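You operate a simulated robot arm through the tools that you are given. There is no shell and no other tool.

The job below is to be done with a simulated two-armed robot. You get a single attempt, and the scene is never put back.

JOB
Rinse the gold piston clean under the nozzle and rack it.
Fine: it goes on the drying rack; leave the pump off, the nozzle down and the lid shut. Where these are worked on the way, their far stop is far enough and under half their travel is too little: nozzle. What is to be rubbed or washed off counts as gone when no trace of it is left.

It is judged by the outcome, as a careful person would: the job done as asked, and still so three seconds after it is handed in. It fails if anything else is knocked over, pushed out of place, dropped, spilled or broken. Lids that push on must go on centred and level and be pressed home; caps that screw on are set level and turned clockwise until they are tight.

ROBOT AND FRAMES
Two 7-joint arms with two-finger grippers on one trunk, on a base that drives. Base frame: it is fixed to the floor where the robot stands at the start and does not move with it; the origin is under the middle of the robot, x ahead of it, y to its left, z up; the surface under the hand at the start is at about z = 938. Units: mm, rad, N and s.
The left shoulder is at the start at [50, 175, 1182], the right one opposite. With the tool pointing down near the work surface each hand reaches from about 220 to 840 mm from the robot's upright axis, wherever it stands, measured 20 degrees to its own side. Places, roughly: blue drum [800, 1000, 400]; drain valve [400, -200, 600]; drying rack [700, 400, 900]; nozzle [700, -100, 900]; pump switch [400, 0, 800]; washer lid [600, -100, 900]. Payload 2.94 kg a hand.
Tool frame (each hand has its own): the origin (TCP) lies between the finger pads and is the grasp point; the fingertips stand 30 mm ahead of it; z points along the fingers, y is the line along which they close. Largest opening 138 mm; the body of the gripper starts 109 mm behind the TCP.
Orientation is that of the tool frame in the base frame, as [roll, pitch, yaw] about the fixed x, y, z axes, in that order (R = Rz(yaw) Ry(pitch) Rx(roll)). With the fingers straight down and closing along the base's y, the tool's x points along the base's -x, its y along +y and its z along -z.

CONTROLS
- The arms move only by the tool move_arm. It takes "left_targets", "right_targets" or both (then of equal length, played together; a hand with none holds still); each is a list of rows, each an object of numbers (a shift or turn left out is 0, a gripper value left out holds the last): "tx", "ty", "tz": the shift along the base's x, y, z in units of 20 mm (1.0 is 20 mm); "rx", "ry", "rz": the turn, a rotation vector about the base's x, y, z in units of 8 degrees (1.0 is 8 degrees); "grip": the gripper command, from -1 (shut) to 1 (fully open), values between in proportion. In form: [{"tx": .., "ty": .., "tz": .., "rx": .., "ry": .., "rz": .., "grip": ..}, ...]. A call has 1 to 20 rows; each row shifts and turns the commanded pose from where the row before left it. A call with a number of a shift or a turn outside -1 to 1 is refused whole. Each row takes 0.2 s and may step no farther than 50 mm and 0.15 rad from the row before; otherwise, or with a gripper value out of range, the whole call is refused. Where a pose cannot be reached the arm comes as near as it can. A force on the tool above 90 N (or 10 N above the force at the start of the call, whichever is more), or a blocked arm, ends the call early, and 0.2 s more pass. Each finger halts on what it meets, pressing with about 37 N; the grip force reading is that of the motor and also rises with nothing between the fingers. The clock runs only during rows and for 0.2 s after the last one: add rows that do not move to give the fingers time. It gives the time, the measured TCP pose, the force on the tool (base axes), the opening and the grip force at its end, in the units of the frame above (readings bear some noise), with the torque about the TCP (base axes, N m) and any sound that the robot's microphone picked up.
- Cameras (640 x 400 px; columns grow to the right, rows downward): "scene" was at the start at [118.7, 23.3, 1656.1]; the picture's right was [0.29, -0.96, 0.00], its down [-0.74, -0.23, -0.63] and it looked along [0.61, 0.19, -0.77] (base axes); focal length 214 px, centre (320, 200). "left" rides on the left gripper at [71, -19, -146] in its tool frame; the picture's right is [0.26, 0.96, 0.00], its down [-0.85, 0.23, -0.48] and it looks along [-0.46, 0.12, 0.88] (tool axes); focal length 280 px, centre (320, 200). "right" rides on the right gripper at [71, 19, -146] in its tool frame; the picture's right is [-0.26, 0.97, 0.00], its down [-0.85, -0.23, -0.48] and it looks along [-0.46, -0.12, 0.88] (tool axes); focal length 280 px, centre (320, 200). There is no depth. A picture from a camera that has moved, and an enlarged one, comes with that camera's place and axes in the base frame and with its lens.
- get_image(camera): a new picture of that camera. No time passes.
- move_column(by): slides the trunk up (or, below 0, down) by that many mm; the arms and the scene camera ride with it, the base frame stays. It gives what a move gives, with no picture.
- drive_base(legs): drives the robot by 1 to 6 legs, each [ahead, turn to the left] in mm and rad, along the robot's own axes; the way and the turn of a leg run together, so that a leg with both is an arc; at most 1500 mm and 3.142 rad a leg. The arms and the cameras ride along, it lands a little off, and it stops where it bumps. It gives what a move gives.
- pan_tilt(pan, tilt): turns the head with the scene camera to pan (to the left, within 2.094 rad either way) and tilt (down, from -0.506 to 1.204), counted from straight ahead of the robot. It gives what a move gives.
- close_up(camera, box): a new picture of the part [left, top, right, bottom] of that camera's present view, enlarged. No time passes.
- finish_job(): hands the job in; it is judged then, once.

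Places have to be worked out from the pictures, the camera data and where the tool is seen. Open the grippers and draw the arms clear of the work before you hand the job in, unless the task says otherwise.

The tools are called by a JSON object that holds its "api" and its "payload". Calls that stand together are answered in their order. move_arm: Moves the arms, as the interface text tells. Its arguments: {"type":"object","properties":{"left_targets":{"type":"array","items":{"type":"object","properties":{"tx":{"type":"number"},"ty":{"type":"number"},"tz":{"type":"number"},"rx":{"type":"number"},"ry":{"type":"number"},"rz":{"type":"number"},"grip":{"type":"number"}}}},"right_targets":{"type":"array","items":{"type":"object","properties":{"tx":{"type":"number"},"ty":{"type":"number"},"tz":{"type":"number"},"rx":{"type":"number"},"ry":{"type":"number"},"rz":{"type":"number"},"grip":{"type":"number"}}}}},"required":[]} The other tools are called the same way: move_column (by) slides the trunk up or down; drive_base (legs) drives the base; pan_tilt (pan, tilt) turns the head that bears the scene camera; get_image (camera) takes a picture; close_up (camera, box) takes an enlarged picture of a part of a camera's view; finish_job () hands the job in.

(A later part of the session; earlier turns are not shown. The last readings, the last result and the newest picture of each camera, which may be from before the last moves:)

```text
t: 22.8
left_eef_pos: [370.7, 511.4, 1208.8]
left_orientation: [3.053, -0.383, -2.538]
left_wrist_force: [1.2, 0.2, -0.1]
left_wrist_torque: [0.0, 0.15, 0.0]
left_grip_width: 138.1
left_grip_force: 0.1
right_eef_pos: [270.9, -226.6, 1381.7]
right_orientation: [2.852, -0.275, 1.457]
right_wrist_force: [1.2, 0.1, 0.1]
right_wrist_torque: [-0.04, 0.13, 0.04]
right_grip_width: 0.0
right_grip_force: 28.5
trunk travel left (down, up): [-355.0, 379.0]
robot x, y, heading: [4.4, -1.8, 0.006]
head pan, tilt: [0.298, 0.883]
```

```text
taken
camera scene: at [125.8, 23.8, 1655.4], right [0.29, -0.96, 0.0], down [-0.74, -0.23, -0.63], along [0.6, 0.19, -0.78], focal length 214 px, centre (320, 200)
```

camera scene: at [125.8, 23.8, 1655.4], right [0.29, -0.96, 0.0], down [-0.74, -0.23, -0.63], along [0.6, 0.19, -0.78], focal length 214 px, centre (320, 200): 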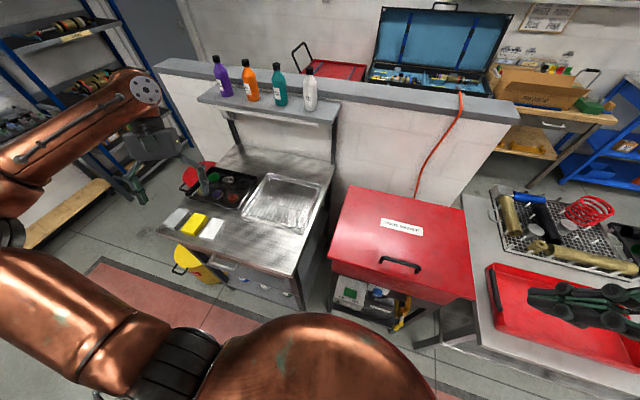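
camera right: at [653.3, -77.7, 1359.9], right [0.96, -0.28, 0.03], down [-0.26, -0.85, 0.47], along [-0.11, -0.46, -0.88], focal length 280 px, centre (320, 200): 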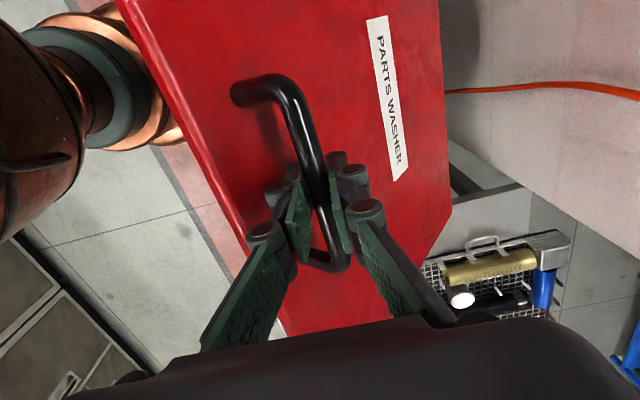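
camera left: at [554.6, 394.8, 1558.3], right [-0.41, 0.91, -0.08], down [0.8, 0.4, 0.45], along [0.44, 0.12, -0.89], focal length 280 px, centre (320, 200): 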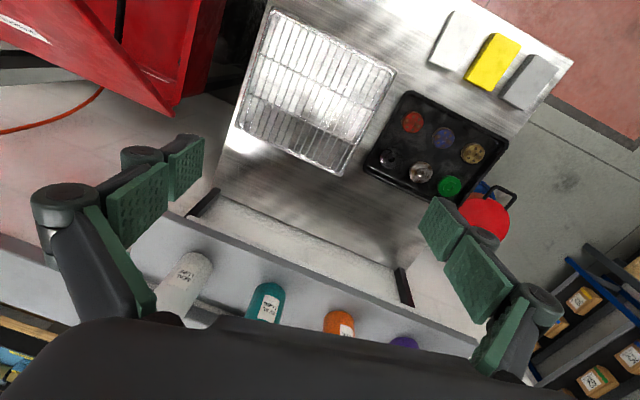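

The robot is upright and still again (head within a few mm of its start), the lid is shut and nothing appears disturbed. From now on I keep weight back: one arm retracted while the other works. First a single idle row to re-sync the commanded poses.

{"api": "move_arm", "payload": {"right_targets": [{}]}}

{"api": "get_image", "payload": {"camera": "scene"}}

```text
t: 23.2
left_eef_pos: [367.6, 509.5, 1209.2]
left_orientation: [3.055, -0.381, -2.535]
left_wrist_force: [0.6, 0.4, -0.7]
left_wrist_torque: [0.01, 0.07, -0.02]
left_grip_width: 137.9
left_grip_force: 0.1
right_eef_pos: [267.0, -227.3, 1382.7]
right_orientation: [2.847, -0.278, 1.46]
right_wrist_force: [0.9, 0.5, -0.4]
right_wrist_torque: [0.02, 0.07, 0.03]
right_grip_width: 0.1
right_grip_force: 28.2
trunk travel left (down, up): [-355.0, 379.0]
robot x, y, heading: [2.6, -2.8, 0.003]
head pan, tilt: [0.298, 0.883]
```

```text
taken
camera scene: at [122.1, 23.3, 1655.9], right [0.3, -0.96, 0.0], down [-0.74, -0.23, -0.63], along [0.6, 0.19, -0.77], focal length 214 px, centre (320, 200)
```

scene: 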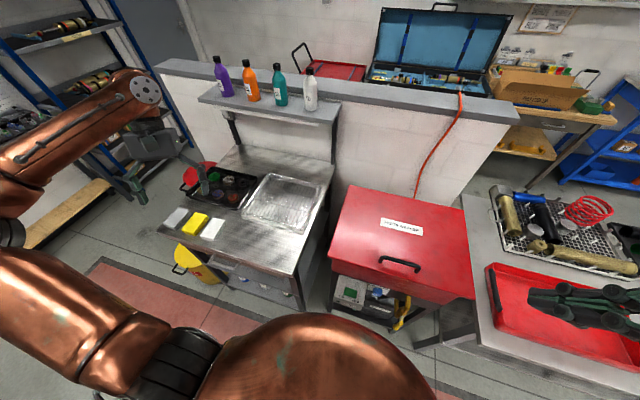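

Stable and no jumps. I now turn the left hand to point forward (closed fist) while bringing it in front of the body, in small steps.

{"api": "move_arm", "payload": {"left_targets": [{"tx": 0.34, "ty": -0.816, "tz": -0.1, "rx": 0.226, "ry": -0.858, "rz": -0.203, "grip": -1}, {"tx": 0.34, "ty": -0.816, "tz": -0.1, "rx": 0.226, "ry": -0.858, "rz": -0.203}, {"tx": 0.34, "ty": -0.816, "tz": -0.1, "rx": 0.226, "ry": -0.858, "rz": -0.203}, {"tx": 0.34, "ty": -0.816, "tz": -0.1, "rx": 0.226, "ry": -0.858, "rz": -0.203}]}}

{"api": "get_image", "payload": {"camera": "scene"}}

```text
t: 24.2
left_eef_pos: [396.2, 445.4, 1199.4]
left_orientation: [-3.095, 0.092, -2.668]
left_wrist_force: [0.0, -0.4, 0.4]
left_wrist_torque: [-0.04, -0.03, -0.01]
left_grip_width: 46.0
left_grip_force: 1.1
left hand out of reach, approached as far as the arm can: row 1
right_eef_pos: [265.8, -226.9, 1384.1]
right_orientation: [2.845, -0.277, 1.459]
right_wrist_force: [0.4, -0.9, 1.1]
right_wrist_torque: [-0.02, -0.01, 0.0]
right_grip_width: 0.0
right_grip_force: 28.7
trunk travel left (down, up): [-355.0, 379.0]
robot x, y, heading: [4.4, 0.3, 0.002]
head pan, tilt: [0.298, 0.883]
```

```text
taken
camera scene: at [119.2, 23.6, 1656.2], right [0.3, -0.96, 0.0], down [-0.74, -0.23, -0.63], along [0.61, 0.19, -0.77], focal length 214 px, centre (320, 200)
```

scene: 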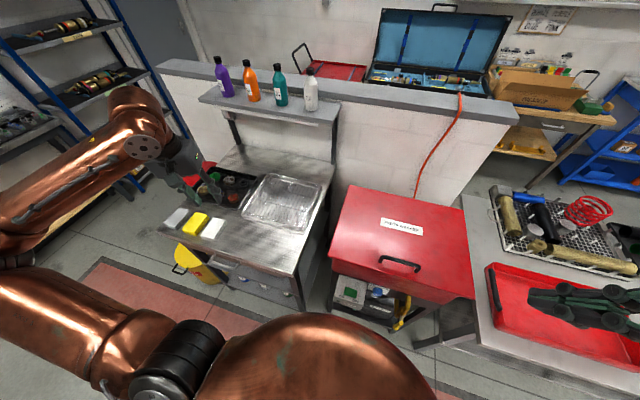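

Working smoothly. I continue the remaining rotation.

{"api": "move_arm", "payload": {"left_targets": [{"tx": 0.35, "ty": -0.8, "tz": -0.2, "rx": 0.226, "ry": -0.858, "rz": -0.203}, {"tx": 0.35, "ty": -0.8, "tz": -0.2, "rx": 0.226, "ry": -0.858, "rz": -0.203}, {"tx": 0.35, "ty": -0.8, "tz": -0.2, "rx": 0.226, "ry": -0.858, "rz": -0.203}, {"tx": 0.35, "ty": -0.8, "tz": -0.2, "rx": 0.226, "ry": -0.858, "rz": -0.203}, {"tx": 0.35, "ty": -0.8, "tz": -0.2, "rx": 0.226, "ry": -0.858, "rz": -0.203}, {"tx": 0.35, "ty": -0.8, "tz": -0.2, "rx": 0.226, "ry": -0.858, "rz": -0.203}]}}

{"api": "get_image", "payload": {"camera": "scene"}}

```text
t: 25.6
left_eef_pos: [412.6, 409.4, 1185.4]
left_orientation: [-2.982, 0.42, -2.683]
left_wrist_force: [0.4, 0.0, -0.1]
left_wrist_torque: [0.0, -0.02, -0.01]
left_grip_width: 0.0
left_grip_force: 28.7
left hand out of reach, approached as far as the arm can: row 3, 4, 5, 6
right_eef_pos: [264.7, -226.7, 1385.0]
right_orientation: [2.848, -0.277, 1.457]
right_wrist_force: [-0.5, 0.4, -0.1]
right_wrist_torque: [-0.03, -0.02, 0.01]
right_grip_width: 0.0
right_grip_force: 28.4
trunk travel left (down, up): [-355.0, 379.0]
robot x, y, heading: [-0.5, -3.0, -0.0]
head pan, tilt: [0.298, 0.883]
```

```text
taken
camera scene: at [119.3, 23.5, 1656.2], right [0.3, -0.96, 0.0], down [-0.74, -0.23, -0.63], along [0.61, 0.19, -0.77], focal length 214 px, centre (320, 200)
```

scene: 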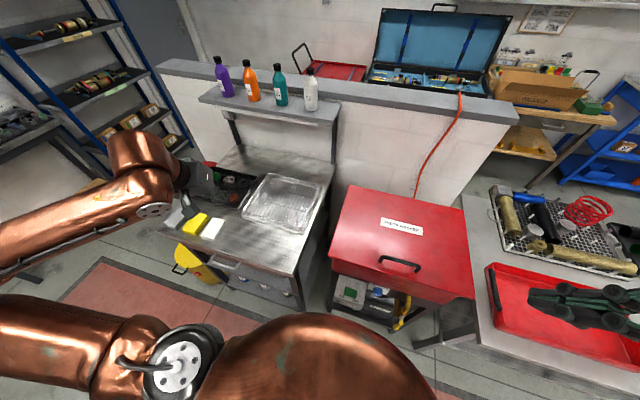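

The hand cannot point forward so close to the body; I move it farther forward first and see whether it catches up.

{"api": "move_arm", "payload": {"left_targets": [{"tx": 1}, {"tx": 1}, {"tx": 1}, {"tx": 1}, {"tx": 0.5}]}}

{"api": "get_image", "payload": {"camera": "scene"}}

```text
t: 26.8
left_eef_pos: [504.2, 408.9, 1184.5]
left_orientation: [-2.982, 0.419, -2.682]
left_wrist_force: [-0.1, 0.0, 0.2]
left_wrist_torque: [-0.01, -0.02, 0.0]
left_grip_width: 0.0
left_grip_force: 28.3
right_eef_pos: [265.5, -227.0, 1383.4]
right_orientation: [2.845, -0.277, 1.458]
right_wrist_force: [-0.4, 0.4, 0.2]
right_wrist_torque: [-0.01, 0.0, -0.05]
right_grip_width: 0.0
right_grip_force: 28.1
trunk travel left (down, up): [-355.0, 379.0]
robot x, y, heading: [0.7, 0.6, -0.004]
head pan, tilt: [0.298, 0.883]
```

```text
taken
camera scene: at [119.6, 23.7, 1656.1], right [0.3, -0.96, 0.0], down [-0.74, -0.23, -0.63], along [0.61, 0.19, -0.77], focal length 214 px, centre (320, 200)
```

scene: 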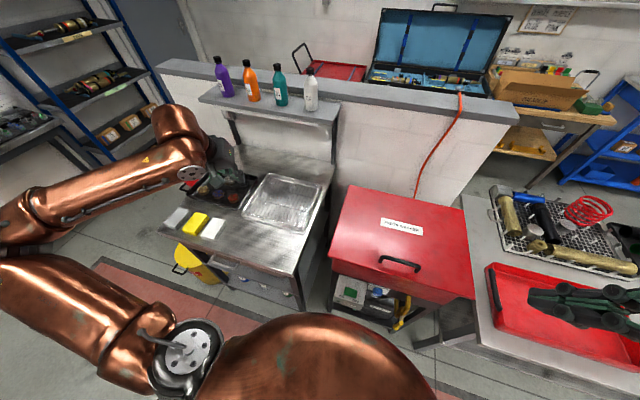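

Now it follows. I continue rotating the left fist to point forward while moving it to about [560, 250, 1145].

{"api": "move_arm", "payload": {"left_targets": [{"tx": 0.28, "ty": -0.8, "tz": -0.2, "rx": 0.252, "ry": -0.789, "rz": -0.191}, {"tx": 0.28, "ty": -0.8, "tz": -0.2, "rx": 0.252, "ry": -0.789, "rz": -0.191}, {"tx": 0.28, "ty": -0.8, "tz": -0.2, "rx": 0.252, "ry": -0.789, "rz": -0.191}, {"tx": 0.28, "ty": -0.8, "tz": -0.2, "rx": 0.252, "ry": -0.789, "rz": -0.191}, {"tx": 0.28, "ty": -0.8, "tz": -0.2, "rx": 0.252, "ry": -0.789, "rz": -0.191}]}}

{"api": "get_image", "payload": {"camera": "scene"}}

```text
t: 28.2
left_eef_pos: [529.8, 327.8, 1280.3]
left_orientation: [-2.791, 1.019, -2.697]
left_wrist_force: [-0.1, 0.1, -0.4]
left_wrist_torque: [-0.06, -0.01, -0.01]
left_grip_width: 0.1
left_grip_force: 28.6
left hand out of reach, approached as far as the arm can: row 3, 4, 5
right_eef_pos: [265.3, -225.2, 1384.9]
right_orientation: [2.848, -0.276, 1.46]
right_wrist_force: [0.1, 0.6, 0.4]
right_wrist_torque: [-0.07, 0.06, 0.0]
right_grip_width: 0.0
right_grip_force: 27.7
trunk travel left (down, up): [-355.0, 379.0]
robot x, y, heading: [-1.1, -0.7, -0.001]
head pan, tilt: [0.298, 0.883]
stopped in row 5 (left hand): the arm was blocked; the commanded pose is now the measured one
```

```text
taken
camera scene: at [122.8, 25.8, 1655.7], right [0.3, -0.96, 0.0], down [-0.74, -0.23, -0.63], along [0.6, 0.19, -0.77], focal length 214 px, centre (320, 200)
```

scene: 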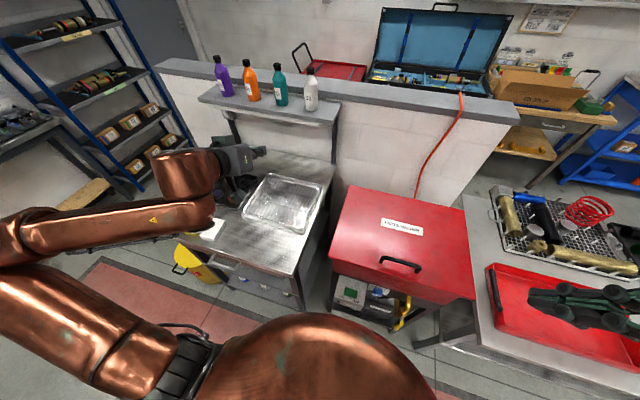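

The left arm does not like pointing forward this low. Before choosing another way I check, for free, what the wrist cameras see (base footprint and clearances).

{"api": "get_image", "payload": {"camera": "left"}}

{"api": "get_image", "payload": {"camera": "right"}}

```text
taken
camera left: at [372.1, 288.6, 1295.7], right [-0.26, 0.88, -0.4], down [-0.04, 0.4, 0.92], along [0.96, 0.25, -0.06], focal length 280 px, centre (320, 200)
```

left: 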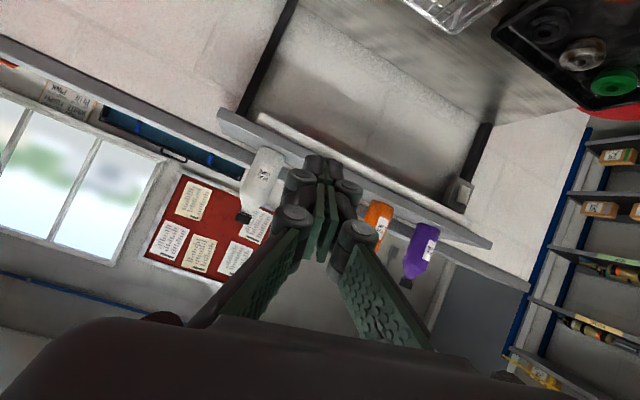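

```text
taken
camera right: at [247.4, -193.4, 1542.6], right [0.88, -0.43, 0.2], down [-0.46, -0.88, 0.14], along [0.11, -0.22, -0.97], focal length 280 px, centre (320, 200)
```

right: 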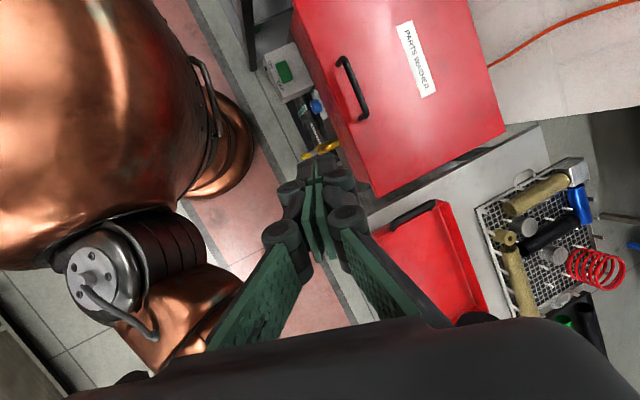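

The wrist view shows the base is a disc of about 275 mm radius, so I can drive roughly 100 mm closer, which greatly cuts the forward reach. First I bring the left arm back to tool-down and tucked in.

{"api": "move_arm", "payload": {"left_targets": [{"tx": -0.3, "ty": 0.325, "tz": 0.44, "rx": 0.08, "ry": 0.944, "rz": -0.2}, {"tx": -0.5, "ty": 0.325, "tz": 0.44, "rx": 0.08, "ry": 0.944, "rz": -0.2}, {"tx": -0.8, "ty": 0.325, "tz": 0.44, "rx": 0.08, "ry": 0.944, "rz": -0.2}, {"tx": -0.8, "ty": 0.325, "tz": 0.44, "rx": 0.08, "ry": 0.944, "rz": -0.2}, {"tx": -0.8, "ty": 0.325, "tz": 0.44, "rx": 0.08, "ry": 0.944, "rz": -0.2}, {"tx": -0.8, "ty": 0.325, "tz": 0.44, "rx": 0.08, "ry": 0.944, "rz": -0.2}, {"tx": -0.8, "ty": 0.325, "tz": 0.44, "rx": 0.08, "ry": 0.944, "rz": -0.2}, {"tx": -0.8, "ty": 0.325, "tz": 0.44, "rx": 0.08, "ry": 0.944, "rz": -0.2}, {"tx": -0.8}, {"tx": -0.8}]}}

{"api": "get_image", "payload": {"camera": "scene"}}

```text
t: 30.4
left_eef_pos: [383.0, 378.6, 1352.7]
left_orientation: [-3.141, 0.003, 3.14]
left_wrist_force: [-0.5, -0.4, 0.2]
left_wrist_torque: [0.01, 0.02, -0.03]
left_grip_width: 0.1
left_grip_force: 28.4
right_eef_pos: [265.4, -226.8, 1384.2]
right_orientation: [2.846, -0.278, 1.458]
right_wrist_force: [0.9, -0.3, -0.3]
right_wrist_torque: [-0.02, 0.04, -0.01]
right_grip_width: 0.0
right_grip_force: 27.9
trunk travel left (down, up): [-355.0, 379.0]
robot x, y, heading: [0.8, 2.0, 0.005]
head pan, tilt: [0.298, 0.883]
```

```text
taken
camera scene: at [119.6, 23.4, 1656.1], right [0.3, -0.96, 0.0], down [-0.74, -0.23, -0.63], along [0.61, 0.19, -0.77], focal length 214 px, centre (320, 200)
```

scene: 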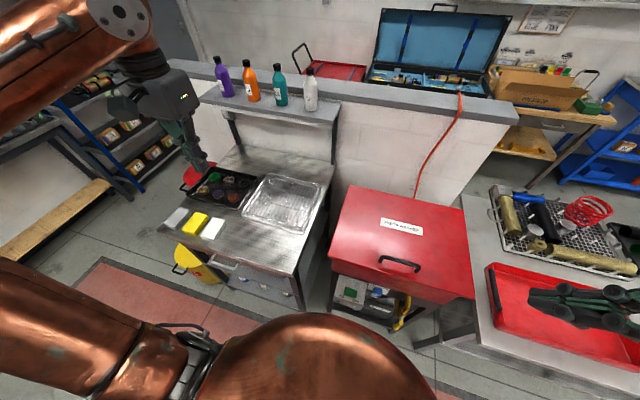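

Left arm tucked and vertical. I straighten the right gripper, then drive ahead 100 mm in two legs.

{"api": "move_arm", "payload": {"right_targets": [{"tx": 0.5, "ty": 0.5, "rx": -0.459, "ry": 0.543, "rz": 0.2725}, {"tx": 0.5, "ty": 0.5, "rx": -0.459, "ry": 0.543, "rz": 0.2725}, {"tx": 0.5, "ty": 0.5, "rx": -0.459, "ry": 0.543, "rz": 0.2725}, {"tx": 0.5, "ty": 0.5, "rx": -0.459, "ry": 0.543, "rz": 0.2725}, {"tx": 0.5, "ty": 0.5, "grip": 0}]}}

{"api": "drive_base", "payload": {"legs": [[50, 0], [45, 0]]}}

{"api": "get_image", "payload": {"camera": "scene"}}

{"api": "get_image", "payload": {"camera": "right"}}

```text
t: 31.6
left_eef_pos: [385.2, 378.2, 1352.4]
left_orientation: [3.141, 0.001, -3.14]
left_wrist_force: [-0.2, -0.1, 0.0]
left_wrist_torque: [0.03, 0.04, -0.01]
left_grip_width: 0.0
left_grip_force: 28.9
right_eef_pos: [316.3, -176.3, 1384.4]
right_orientation: [3.138, -0.004, 1.573]
right_wrist_force: [-0.3, -0.1, 0.2]
right_wrist_torque: [-0.02, 0.06, 0.0]
right_grip_width: 32.6
right_grip_force: 0.1
trunk travel left (down, up): [-355.0, 379.0]
robot x, y, heading: [2.4, 3.2, 0.005]
head pan, tilt: [0.298, 0.883]
```

```text
t: 33.0
left_eef_pos: [483.0, 379.2, 1349.1]
left_orientation: [3.137, -0.004, 3.137]
left_wrist_force: [0.4, -0.2, 0.0]
left_wrist_torque: [0.01, 0.07, -0.02]
left_grip_width: 0.3
left_grip_force: 28.5
right_eef_pos: [410.8, -177.6, 1384.6]
right_orientation: [3.135, 0.0, 1.571]
right_wrist_force: [1.2, -0.8, 0.9]
right_wrist_torque: [-0.03, 0.08, 0.0]
right_grip_width: 69.2
right_grip_force: 0.0
trunk travel left (down, up): [-355.0, 379.0]
robot x, y, heading: [99.9, -1.3, -0.001]
head pan, tilt: [0.298, 0.883]
```

```text
taken
camera scene: at [259.9, 24.8, 1656.3], right [0.29, -0.96, -0.01], down [-0.76, -0.23, -0.61], along [0.59, 0.19, -0.79], focal length 214 px, centre (320, 200)
```

scene: 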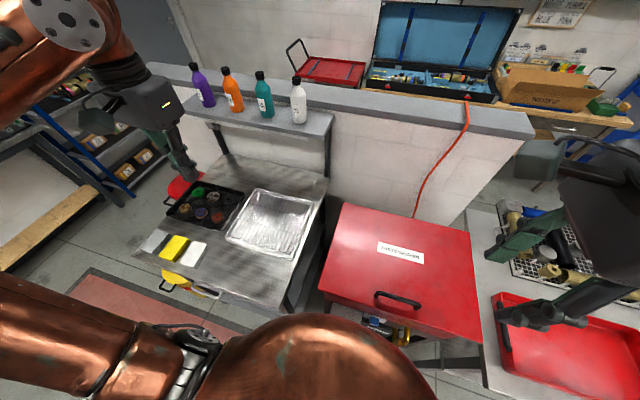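

```text
taken
camera right: at [429.3, -106.2, 1529.4], right [0.97, -0.26, 0.01], down [-0.23, -0.85, 0.47], along [-0.12, -0.46, -0.88], focal length 280 px, centre (320, 200)
```

right: 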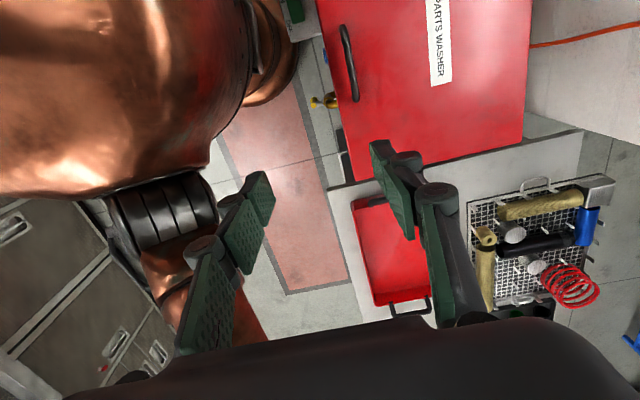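

The base moved 97 mm as intended; the stop made it rock slightly. I let it settle while turning the head toward the washer.

{"api": "pan_tilt", "payload": {"pan": -0.15, "tilt": 0.9}}

{"api": "pan_tilt", "payload": {"pan": -0.2, "tilt": 0.85}}

{"api": "get_image", "payload": {"camera": "scene"}}

```text
t: 34.0
left_eef_pos: [453.8, 379.5, 1354.9]
left_orientation: [3.138, 0.022, 3.136]
left_wrist_force: [-0.1, 0.5, -0.4]
left_wrist_torque: [-0.02, 0.04, -0.01]
left_grip_width: 0.2
left_grip_force: 28.3
right_eef_pos: [378.8, -178.9, 1387.7]
right_orientation: [3.111, 0.002, 1.573]
right_wrist_force: [0.4, 0.0, -0.6]
right_wrist_torque: [0.04, 0.04, 0.01]
right_grip_width: 69.0
right_grip_force: 0.2
trunk travel left (down, up): [-355.0, 379.0]
robot x, y, heading: [101.8, 3.1, 0.001]
head pan, tilt: [-0.15, 0.901]
```

```text
t: 34.6
left_eef_pos: [467.0, 379.1, 1353.5]
left_orientation: [3.138, 0.01, 3.141]
left_wrist_force: [0.2, -0.2, -0.5]
left_wrist_torque: [0.02, -0.05, -0.02]
left_grip_width: 0.1
left_grip_force: 28.2
right_eef_pos: [394.0, -177.5, 1385.3]
right_orientation: [3.124, 0.001, 1.571]
right_wrist_force: [0.8, -0.3, 0.3]
right_wrist_torque: [-0.01, 0.02, 0.04]
right_grip_width: 68.7
right_grip_force: 0.1
trunk travel left (down, up): [-355.0, 379.0]
robot x, y, heading: [94.4, -1.8, -0.0]
head pan, tilt: [-0.201, 0.85]
```

```text
taken
camera scene: at [251.6, -14.1, 1658.4], right [-0.2, -0.98, 0.0], down [-0.75, 0.15, -0.65], along [0.63, -0.13, -0.76], focal length 214 px, centre (320, 200)
```

scene: 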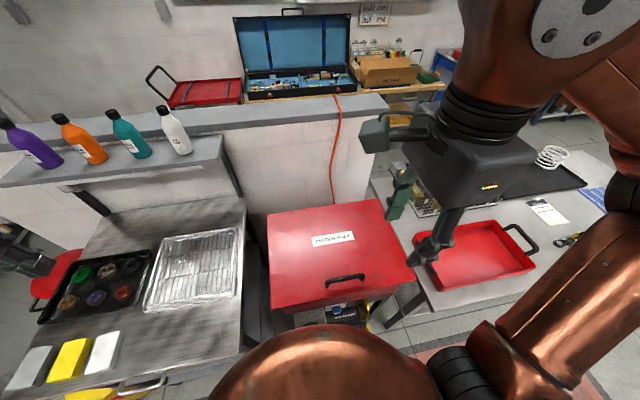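

Still rocking gently from the stop. I wait a bit longer.

{"api": "pan_tilt", "payload": {"pan": -0.15, "tilt": 0.9}}

{"api": "get_image", "payload": {"camera": "scene"}}

{"api": "pan_tilt", "payload": {"pan": -0.2, "tilt": 0.9}}

{"api": "get_image", "payload": {"camera": "scene"}}

```text
t: 35.2
left_eef_pos: [458.0, 379.6, 1353.9]
left_orientation: [3.136, 0.014, 3.14]
left_wrist_force: [1.0, 0.2, -0.8]
left_wrist_torque: [-0.01, 0.14, -0.02]
left_grip_width: 0.1
left_grip_force: 28.6
right_eef_pos: [385.9, -178.5, 1385.4]
right_orientation: [3.118, 0.0, 1.571]
right_wrist_force: [1.2, -0.4, -0.4]
right_wrist_torque: [-0.01, 0.11, 0.01]
right_grip_width: 68.9
right_grip_force: 0.0
trunk travel left (down, up): [-355.0, 379.0]
robot x, y, heading: [104.1, -0.9, 0.003]
head pan, tilt: [-0.15, 0.901]
```

```text
taken
camera scene: at [231.8, -10.0, 1654.2], right [-0.15, -0.99, 0.0], down [-0.78, 0.12, -0.61], along [0.61, -0.09, -0.79], focal length 214 px, centre (320, 200)
```

scene: 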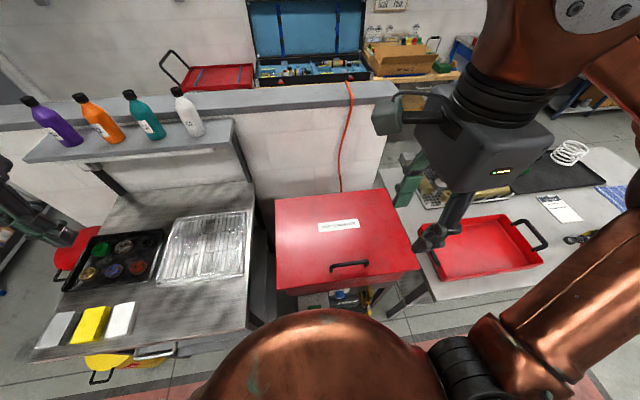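

```text
t: 35.8
left_eef_pos: [445.9, 379.5, 1356.0]
left_orientation: [3.138, 0.025, 3.138]
left_wrist_force: [-0.3, 0.6, -0.1]
left_wrist_torque: [-0.04, -0.04, 0.02]
left_grip_width: 0.0
left_grip_force: 28.5
right_eef_pos: [374.2, -178.2, 1388.7]
right_orientation: [3.109, 0.001, 1.572]
right_wrist_force: [0.4, 0.1, 0.6]
right_wrist_torque: [-0.03, -0.04, -0.02]
right_grip_width: 68.9
right_grip_force: 0.1
trunk travel left (down, up): [-355.0, 379.0]
robot x, y, heading: [93.7, -0.1, 0.0]
head pan, tilt: [-0.201, 0.901]
```

```text
taken
camera scene: at [216.3, -13.3, 1654.7], right [-0.2, -0.98, 0.0], down [-0.77, 0.16, -0.62], along [0.61, -0.12, -0.78], focal length 214 px, centre (320, 200)
```

scene: 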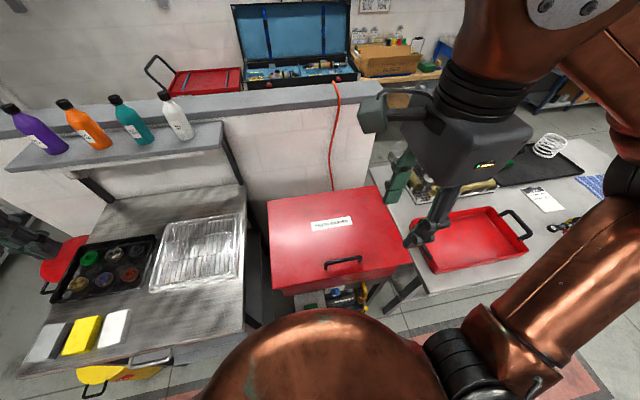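

The robot is steady with the head at x≈216. I move the right hand down over the handle again.

{"api": "move_arm", "payload": {"right_targets": [{"tx": 0.27, "ty": 0.08, "tz": -1}, {"tx": 0.27, "ty": 0.08, "tz": -1}, {"tx": 0.27, "ty": 0.08, "tz": -1}, {"tx": 0.27, "ty": 0.08, "tz": -1}, {"tx": 0.27, "ty": 0.08, "tz": -1}, {"tx": 0.27, "ty": 0.08, "tz": -1}, {"tx": 0.27, "ty": 0.08, "tz": -1}, {"tx": 0.27, "ty": 0.08, "tz": -1}, {"tx": 0.27, "ty": 0.08, "tz": -1}, {"tx": 0.27, "ty": 0.08, "tz": -1}, {"tx": 0.27, "ty": 0.08, "tz": -1}, {"tx": 0.27, "ty": 0.08, "tz": -1}, {"tx": 0.27, "ty": 0.08, "tz": -1}, {"tx": 0.27, "ty": 0.08, "tz": -1}, {"tx": 0.27, "ty": 0.08, "tz": -1}, {"tx": 0.27, "ty": 0.08, "tz": -1}, {"tx": 0.27, "ty": 0.08, "tz": -1}, {"tx": 0.27, "ty": 0.08, "tz": -0.7}, {}]}}

{"api": "get_image", "payload": {"camera": "scene"}}

{"api": "get_image", "payload": {"camera": "right"}}

```text
t: 39.8
left_eef_pos: [446.3, 378.8, 1357.4]
left_orientation: [3.139, 0.027, 3.139]
left_wrist_force: [-0.2, 0.2, 0.5]
left_wrist_torque: [0.02, -0.04, 0.01]
left_grip_width: 0.0
left_grip_force: 28.2
right_eef_pos: [471.8, -149.3, 1033.0]
right_orientation: [3.106, -0.001, 1.572]
right_wrist_force: [-0.7, 0.8, -0.8]
right_wrist_torque: [-0.01, 0.01, 0.02]
right_grip_width: 69.0
right_grip_force: 0.0
trunk travel left (down, up): [-355.0, 379.0]
robot x, y, heading: [99.7, -1.1, 0.002]
head pan, tilt: [-0.201, 0.901]
```

```text
taken
camera scene: at [216.2, -13.7, 1654.9], right [-0.2, -0.98, 0.0], down [-0.77, 0.16, -0.62], along [0.61, -0.12, -0.78], focal length 214 px, centre (320, 200)
```

scene: 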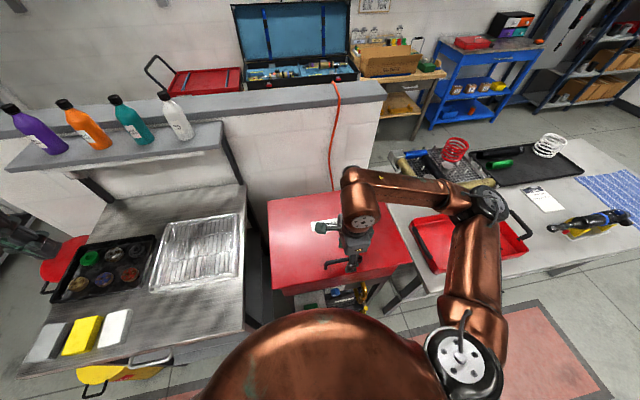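

```text
taken
camera right: at [485.4, -78.4, 1179.7], right [0.96, -0.26, 0.03], down [-0.25, -0.85, 0.47], along [-0.09, -0.46, -0.88], focal length 280 px, centre (320, 200)
```

right: 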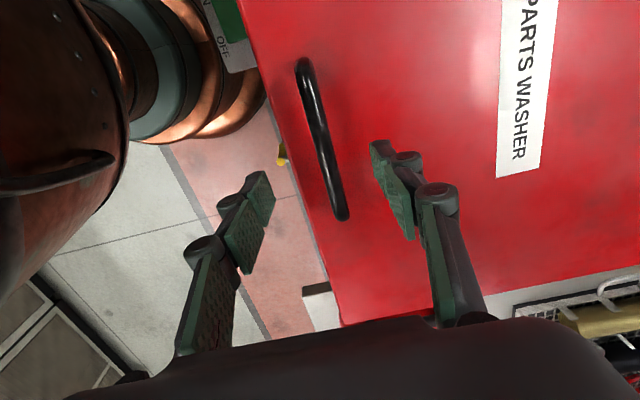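

The handle is between the fingers and the robot is steady. I lower to z≈974 and grip the bar.

{"api": "move_arm", "payload": {"right_targets": [{"tx": 0.15, "tz": -1, "rx": 0.12}, {"tx": 0.1, "tz": -1, "rx": 0.12}, {"tz": -0.9}, {"grip": -1}, {}, {}, {}, {}, {}, {}]}}

{"api": "get_image", "payload": {"camera": "right"}}

{"api": "get_image", "payload": {"camera": "scene"}}

```text
t: 42.0
left_eef_pos: [448.1, 379.0, 1356.7]
left_orientation: [3.138, 0.025, 3.137]
left_wrist_force: [0.5, -1.0, -0.4]
left_wrist_torque: [-0.01, -0.03, 0.04]
left_grip_width: 0.0
left_grip_force: 28.6
right_eef_pos: [479.3, -149.3, 975.1]
right_orientation: [3.108, -0.034, 1.573]
right_wrist_force: [12.3, -0.1, -4.9]
right_wrist_torque: [-0.05, -0.01, -0.24]
right_grip_width: 12.3
right_grip_force: 39.0
trunk travel left (down, up): [-355.0, 379.0]
robot x, y, heading: [97.3, 0.8, 0.005]
head pan, tilt: [-0.201, 0.901]
```

```text
taken
camera right: at [492.7, -83.7, 1123.6], right [0.96, -0.26, 0.02], down [-0.25, -0.86, 0.44], along [-0.09, -0.43, -0.9], focal length 280 px, centre (320, 200)
```

right: 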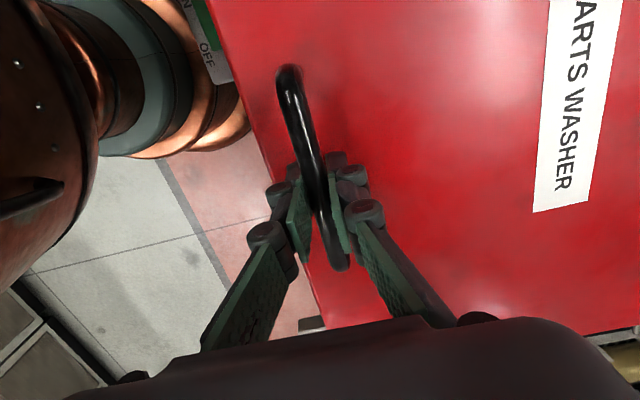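

```text
taken
camera scene: at [218.4, -13.8, 1654.6], right [-0.2, -0.98, 0.0], down [-0.77, 0.16, -0.62], along [0.61, -0.12, -0.78], focal length 214 px, centre (320, 200)
```

scene: 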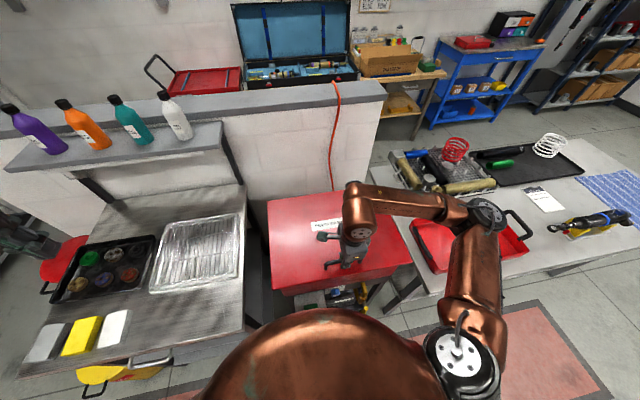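

Gripped. I lift along the calibrated arc to about 24°, with the left arm staying tucked.

{"api": "move_arm", "payload": {"right_targets": [{"tx": 0.26, "tz": 0.9}, {"tx": 0.24, "tz": 0.9}, {"tx": 0.28, "tz": 0.885}, {"tx": 0.32, "tz": 0.875}, {"tx": 0.37, "tz": 0.85}, {"tx": 0.41, "tz": 0.835}, {"tx": 0.45, "tz": 0.81}, {"tx": 0.5, "tz": 0.79}, {}]}}

{"api": "get_image", "payload": {"camera": "scene"}}

```text
t: 44.0
left_eef_pos: [448.4, 377.3, 1356.0]
left_orientation: [3.139, 0.025, 3.139]
left_wrist_force: [0.9, -0.5, 0.0]
left_wrist_torque: [0.03, 0.0, 0.0]
left_grip_width: 0.0
left_grip_force: 28.9
right_eef_pos: [533.9, -149.7, 1111.7]
right_orientation: [3.109, -0.035, 1.571]
right_wrist_force: [7.1, -1.7, -8.1]
right_wrist_torque: [-0.21, 0.21, 0.18]
right_grip_width: 14.6
right_grip_force: 39.1
trunk travel left (down, up): [-355.0, 379.0]
robot x, y, heading: [96.7, -0.2, 0.004]
head pan, tilt: [-0.201, 0.901]
```

```text
taken
camera scene: at [218.2, -14.3, 1654.6], right [-0.2, -0.98, 0.0], down [-0.77, 0.16, -0.62], along [0.61, -0.12, -0.78], focal length 214 px, centre (320, 200)
```

scene: 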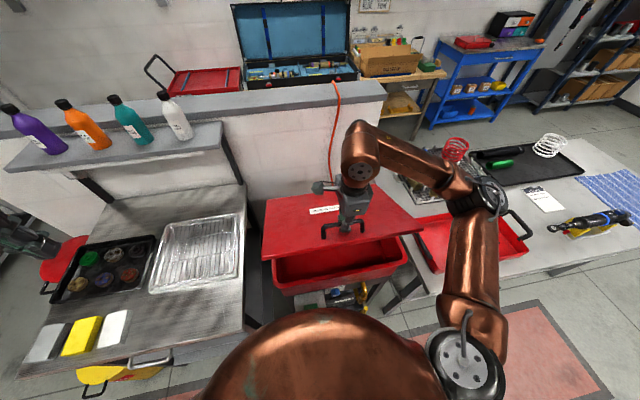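

Very steady this time (head at 218, forces under 10 N). Continuing the arc to 45° with a gentle forward tilt of the tool.

{"api": "move_arm", "payload": {"right_targets": [{"tx": 0.51, "tz": 0.76, "ry": -0.3}, {"tx": 0.545, "tz": 0.73, "ry": -0.3}, {"tx": 0.58, "tz": 0.695, "ry": -0.3}, {"tx": 0.62, "tz": 0.67, "ry": -0.3}, {"tx": 0.655, "tz": 0.63, "ry": -0.3}, {"tx": 0.685, "tz": 0.595, "ry": -0.3}, {"tx": 0.71, "tz": 0.555, "ry": -0.3}, {}]}}

{"api": "get_image", "payload": {"camera": "scene"}}

```text
t: 45.8
left_eef_pos: [448.2, 378.7, 1355.9]
left_orientation: [3.135, 0.023, 3.138]
left_wrist_force: [-0.1, 0.2, 0.2]
left_wrist_torque: [0.01, -0.01, -0.01]
left_grip_width: 0.0
left_grip_force: 27.9
right_eef_pos: [618.8, -150.9, 1204.5]
right_orientation: [2.817, -0.033, 1.585]
right_wrist_force: [4.4, -4.5, -9.6]
right_wrist_torque: [0.14, 0.0, 0.26]
right_grip_width: 12.3
right_grip_force: 39.1
trunk travel left (down, up): [-355.0, 379.0]
robot x, y, heading: [96.3, -2.3, -0.003]
head pan, tilt: [-0.201, 0.901]
```

```text
taken
camera scene: at [218.1, -15.0, 1654.7], right [-0.2, -0.98, 0.0], down [-0.77, 0.16, -0.62], along [0.61, -0.12, -0.78], focal length 214 px, centre (320, 200)
```

scene: 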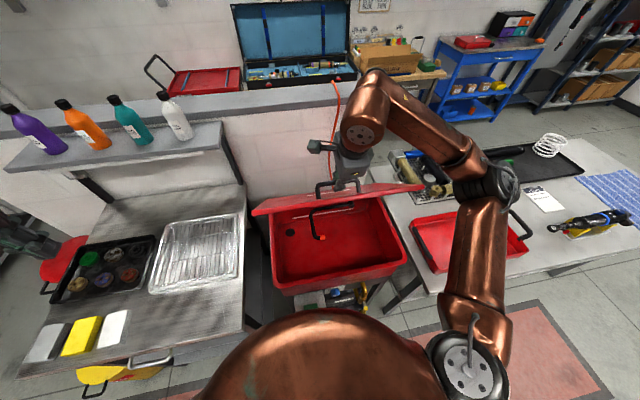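

Steady. I continue from 45° to about 66° with the tilt kept.

{"api": "move_arm", "payload": {"right_targets": [{"tx": 0.775, "tz": 0.515}, {"tx": 0.8, "tz": 0.48}, {"tx": 0.82, "tz": 0.43}, {"tx": 0.845, "tz": 0.39}, {}]}}

{"api": "get_image", "payload": {"camera": "scene"}}

{"api": "get_image", "payload": {"camera": "right"}}

```text
t: 47.0
left_eef_pos: [447.8, 376.3, 1356.6]
left_orientation: [3.138, 0.024, 3.139]
left_wrist_force: [-0.1, -0.1, -0.4]
left_wrist_torque: [0.01, 0.03, 0.0]
left_grip_width: 0.0
left_grip_force: 28.9
right_eef_pos: [684.2, -149.9, 1242.7]
right_orientation: [2.816, -0.034, 1.582]
right_wrist_force: [1.1, -8.4, -6.1]
right_wrist_torque: [-0.18, -0.04, 0.22]
right_grip_width: 12.6
right_grip_force: 39.0
trunk travel left (down, up): [-355.0, 379.0]
robot x, y, heading: [94.0, -2.3, 0.003]
head pan, tilt: [-0.201, 0.901]
```

```text
taken
camera scene: at [217.3, -15.6, 1654.7], right [-0.2, -0.98, 0.0], down [-0.77, 0.16, -0.62], along [0.61, -0.12, -0.78], focal length 214 px, centre (320, 200)
```

scene: 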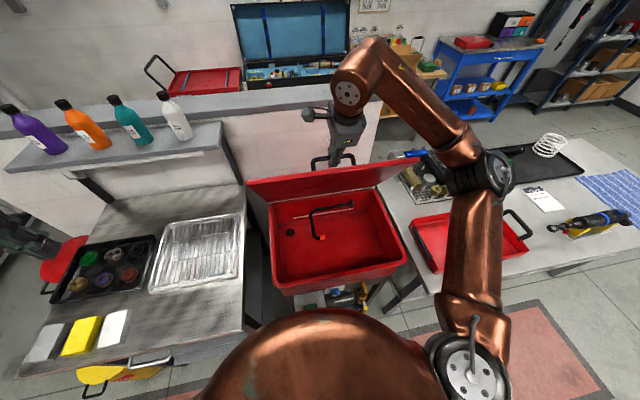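

```text
taken
camera right: at [655.2, -85.0, 1387.6], right [0.92, -0.26, 0.3], down [-0.36, -0.86, 0.35], along [0.17, -0.43, -0.89], focal length 280 px, centre (320, 200)
```

right: 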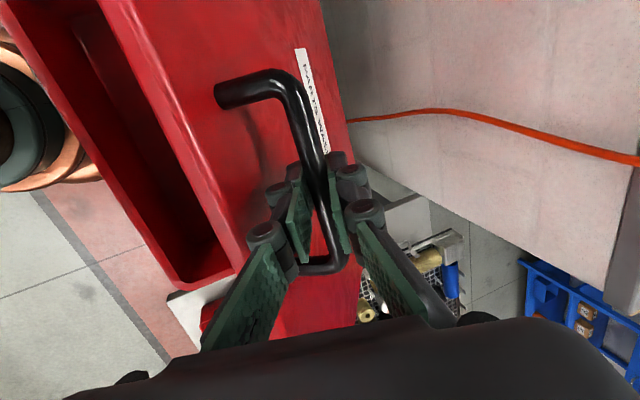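

About 57° now, forces small. I continue to about 75°.

{"api": "move_arm", "payload": {"right_targets": [{"tx": 0.865, "tz": 0.345}, {"tx": 0.88, "tz": 0.3}, {"tx": 0.895, "tz": 0.25}, {"tx": 0.905, "tz": 0.21}, {"tx": 0.915, "tz": 0.155}, {"tx": 0.925, "tz": 0.11}, {}]}}

{"api": "get_image", "payload": {"camera": "scene"}}

{"api": "get_image", "payload": {"camera": "right"}}

```text
t: 48.6
left_eef_pos: [448.2, 376.6, 1356.8]
left_orientation: [3.138, 0.023, 3.139]
left_wrist_force: [0.3, -0.6, -0.4]
left_wrist_torque: [0.0, -0.01, -0.02]
left_grip_width: 0.0
left_grip_force: 28.4
right_eef_pos: [792.6, -151.1, 1269.3]
right_orientation: [2.816, -0.033, 1.581]
right_wrist_force: [1.3, -9.6, -7.0]
right_wrist_torque: [-0.01, -0.01, 0.26]
right_grip_width: 12.4
right_grip_force: 38.9
trunk travel left (down, up): [-355.0, 379.0]
robot x, y, heading: [96.9, -0.0, -0.003]
head pan, tilt: [-0.201, 0.901]
```

```text
taken
camera scene: at [217.6, -16.1, 1654.7], right [-0.2, -0.98, 0.0], down [-0.77, 0.16, -0.62], along [0.61, -0.12, -0.78], focal length 214 px, centre (320, 200)
```

scene: 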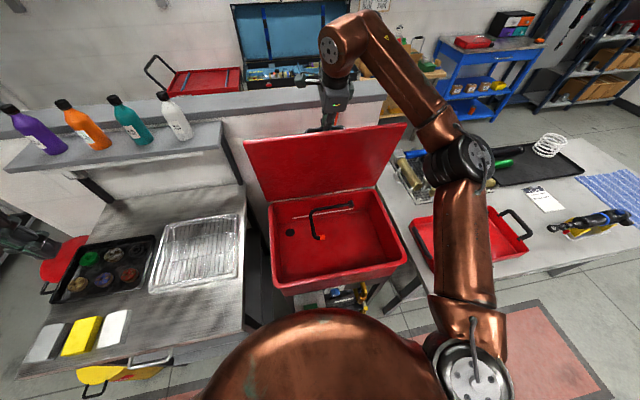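

```text
taken
camera right: at [763.4, -85.6, 1414.4], right [0.92, -0.26, 0.3], down [-0.36, -0.86, 0.35], along [0.17, -0.43, -0.89], focal length 280 px, centre (320, 200)
```

right: 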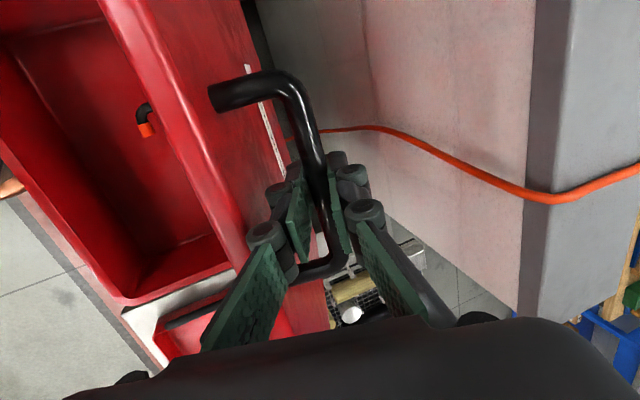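

About 75°. Continuing past vertical in small steps, watching for the stop.

{"api": "move_arm", "payload": {"right_targets": [{"tx": 0.925, "tz": 0.06}, {"tx": 0.93, "tz": 0.015}, {"tx": 0.93, "tz": -0.035}, {}]}}

{"api": "get_image", "payload": {"camera": "scene"}}

{"api": "get_image", "payload": {"camera": "right"}}

```text
t: 49.6
left_eef_pos: [448.2, 375.8, 1357.3]
left_orientation: [3.137, 0.023, 3.139]
left_wrist_force: [-0.2, 0.1, 0.0]
left_wrist_torque: [0.01, 0.01, -0.03]
left_grip_width: 0.3
left_grip_force: 28.4
right_eef_pos: [848.6, -151.1, 1267.8]
right_orientation: [2.814, -0.033, 1.582]
right_wrist_force: [0.5, -10.9, -9.9]
right_wrist_torque: [-0.29, -0.03, 0.16]
right_grip_width: 12.4
right_grip_force: 39.5
trunk travel left (down, up): [-355.0, 379.0]
robot x, y, heading: [93.2, 0.6, 0.001]
head pan, tilt: [-0.201, 0.901]
```

```text
taken
camera scene: at [217.8, -16.4, 1654.6], right [-0.2, -0.98, 0.0], down [-0.77, 0.16, -0.62], along [0.61, -0.12, -0.78], focal length 214 px, centre (320, 200)
```

scene: 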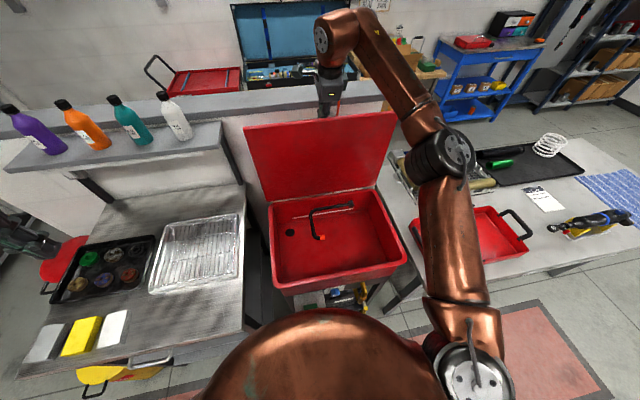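

```text
taken
camera right: at [818.7, -85.7, 1414.0], right [0.92, -0.26, 0.3], down [-0.36, -0.86, 0.35], along [0.17, -0.43, -0.89], focal length 280 px, centre (320, 200)
```

right: 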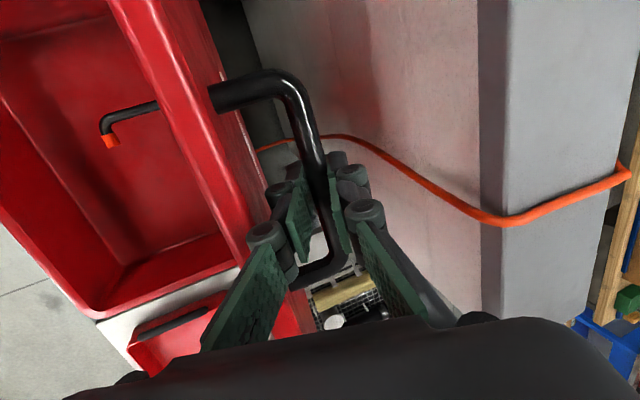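

About 84°, still no stop. Two more steps to 90°, then check.

{"api": "move_arm", "payload": {"right_targets": [{"tx": 0.925, "tz": -0.085}, {"tx": 0.92, "tz": -0.135}, {"tx": 0.91, "tz": -0.18}, {}]}}

{"api": "get_image", "payload": {"camera": "scene"}}

{"api": "get_image", "payload": {"camera": "right"}}

```text
t: 50.6
left_eef_pos: [440.9, 377.1, 1359.6]
left_orientation: [3.136, 0.03, 3.139]
left_wrist_force: [1.5, 0.3, -0.1]
left_wrist_torque: [0.0, -0.02, 0.01]
left_grip_width: 0.0
left_grip_force: 27.9
right_eef_pos: [887.5, -152.8, 1262.6]
right_orientation: [2.845, -0.031, 1.582]
right_wrist_force: [-47.0, -12.5, 3.7]
right_wrist_torque: [2.44, 16.47, 2.18]
right_grip_width: 12.0
right_grip_force: 39.4
trunk travel left (down, up): [-355.0, 379.0]
robot x, y, heading: [97.8, 2.7, 0.001]
head pan, tilt: [-0.201, 0.901]
```

```text
taken
camera scene: at [209.8, -16.7, 1655.4], right [-0.2, -0.98, 0.0], down [-0.77, 0.16, -0.62], along [0.61, -0.12, -0.78], focal length 214 px, centre (320, 200)
```

scene: 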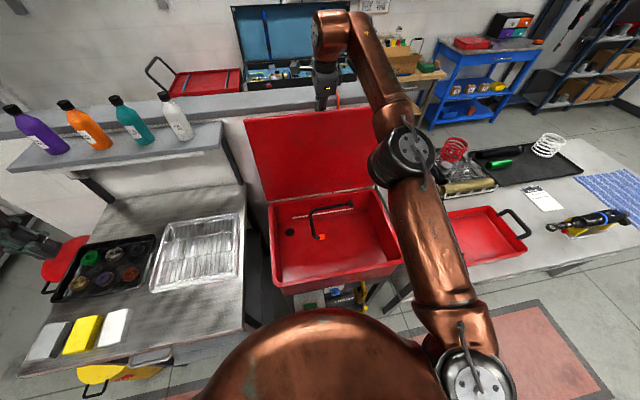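

```text
taken
camera right: at [863.3, -86.1, 1409.0], right [0.93, -0.26, 0.27], down [-0.35, -0.87, 0.36], along [0.14, -0.43, -0.89], focal length 280 px, centre (320, 200)
```

right: 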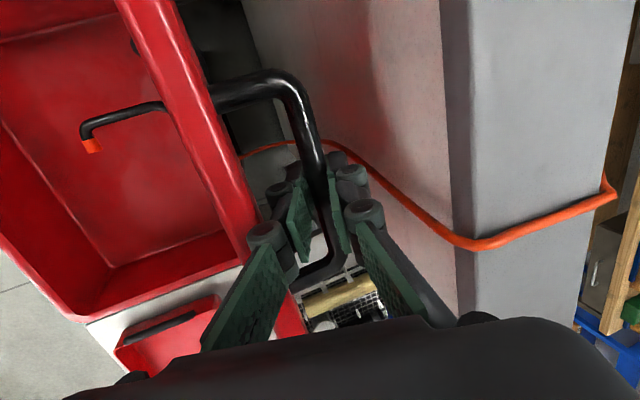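

The reading shows contact (47 N, large moment): the lid is at about 91°, at or near its stop or the finger is wedging. I loosen the grip slightly with the fingers still around the bar, to see whether the lid stays.

{"api": "move_arm", "payload": {"right_targets": [{"tx": -0.3, "grip": -0.6}, {}, {}]}}

{"api": "get_image", "payload": {"camera": "right"}}

{"api": "get_image", "payload": {"camera": "scene"}}

```text
t: 51.4
left_eef_pos: [439.2, 377.3, 1359.1]
left_orientation: [3.136, 0.033, 3.137]
left_wrist_force: [-0.1, 0.6, -0.4]
left_wrist_torque: [0.05, 0.03, 0.0]
left_grip_width: 0.3
left_grip_force: 28.5
right_eef_pos: [881.9, -153.0, 1269.2]
right_orientation: [2.821, -0.031, 1.58]
right_wrist_force: [-27.7, -16.7, 53.1]
right_wrist_torque: [-0.02, 13.64, 1.65]
right_grip_width: 31.5
right_grip_force: 2.8
trunk travel left (down, up): [-355.0, 379.0]
robot x, y, heading: [94.5, 4.5, -0.0]
head pan, tilt: [-0.201, 0.901]
```

```text
taken
camera right: at [855.5, -86.0, 1415.3], right [0.92, -0.26, 0.29], down [-0.36, -0.86, 0.35], along [0.16, -0.43, -0.89], focal length 280 px, centre (320, 200)
```

right: 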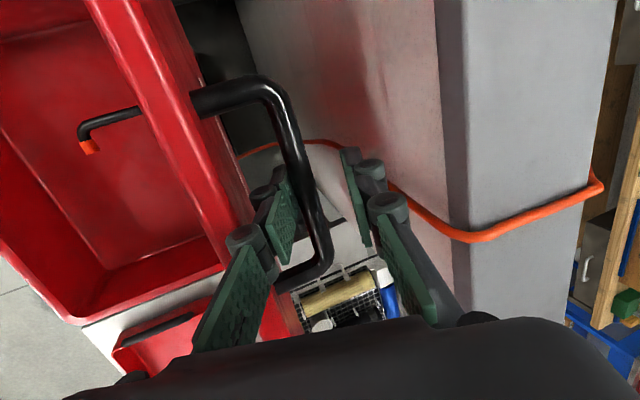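

```text
taken
camera scene: at [206.4, -15.8, 1656.0], right [-0.2, -0.98, 0.0], down [-0.76, 0.16, -0.63], along [0.61, -0.12, -0.78], focal length 214 px, centre (320, 200)
```

scene: 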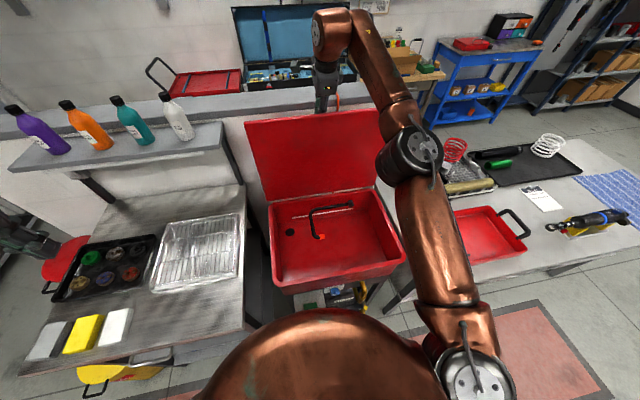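

The −x finger is wedging against the lid's edge. I back off a little (up and toward the robot) and see how the forces and lid react.

{"api": "move_arm", "payload": {"right_targets": [{"tx": -0.5, "tz": 0.6, "grip": -0.5}, {"tx": -0.1, "tz": 0.3}, {}, {}]}}

{"api": "get_image", "payload": {"camera": "right"}}

```text
t: 52.4
left_eef_pos: [447.0, 376.3, 1356.4]
left_orientation: [3.137, 0.025, 3.137]
left_wrist_force: [0.4, 0.6, 0.6]
left_wrist_torque: [0.0, 0.01, -0.02]
left_grip_width: 0.0
left_grip_force: 27.8
right_eef_pos: [883.3, -151.3, 1273.0]
right_orientation: [2.83, -0.026, 1.582]
right_wrist_force: [-15.2, -3.8, -30.5]
right_wrist_torque: [-0.07, 4.23, 0.6]
right_grip_width: 49.9
right_grip_force: 11.3
trunk travel left (down, up): [-355.0, 379.0]
robot x, y, heading: [94.3, 2.9, 0.001]
head pan, tilt: [-0.201, 0.901]
```

```text
taken
camera right: at [856.4, -85.0, 1419.0], right [0.92, -0.26, 0.29], down [-0.36, -0.86, 0.36], along [0.16, -0.43, -0.89], focal length 280 px, centre (320, 200)
```

right: 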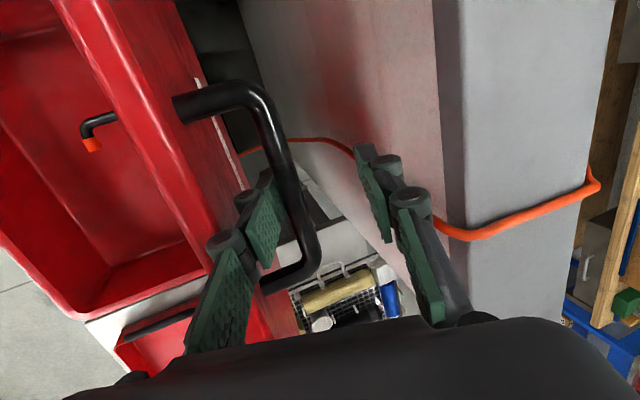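

The −x finger is squeezed in the gap between bar and lid. I narrow the opening a bit and slide the fingers up along the tool axis.

{"api": "move_arm", "payload": {"right_targets": [{"grip": -0.68}, {}, {"tx": -0.15, "tz": 0.45}, {"tx": -0.15, "tz": 0.45}, {}]}}

{"api": "get_image", "payload": {"camera": "right"}}

```text
t: 53.4
left_eef_pos: [447.2, 377.4, 1358.4]
left_orientation: [3.137, 0.024, 3.139]
left_wrist_force: [-0.4, -1.0, 0.0]
left_wrist_torque: [-0.01, -0.09, 0.0]
left_grip_width: 0.1
left_grip_force: 28.2
right_eef_pos: [879.3, -152.2, 1270.5]
right_orientation: [2.858, -0.018, 1.581]
right_wrist_force: [-7.5, 3.0, -43.3]
right_wrist_torque: [0.0, 0.38, -0.03]
right_grip_width: 34.8
right_grip_force: 9.2
trunk travel left (down, up): [-355.0, 379.0]
robot x, y, heading: [96.7, -3.8, -0.0]
head pan, tilt: [-0.201, 0.901]
stopped in row 4 (right hand): the force on the tool passed its limit at 94 N (the readings are from after the stop); the commanded pose is now the measured one
```

```text
taken
camera right: at [856.8, -83.8, 1416.9], right [0.93, -0.26, 0.26], down [-0.35, -0.86, 0.38], along [0.13, -0.44, -0.89], focal length 280 px, centre (320, 200)
```

right: 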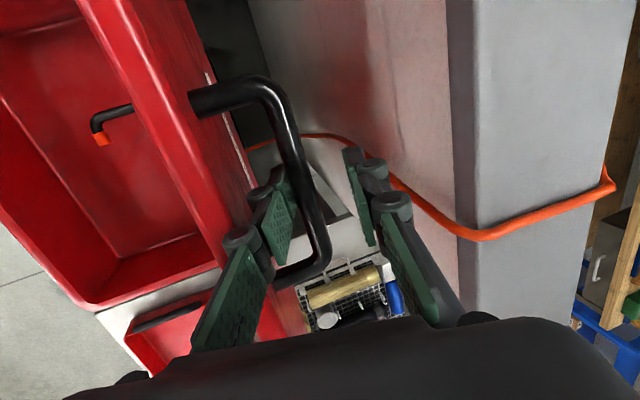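

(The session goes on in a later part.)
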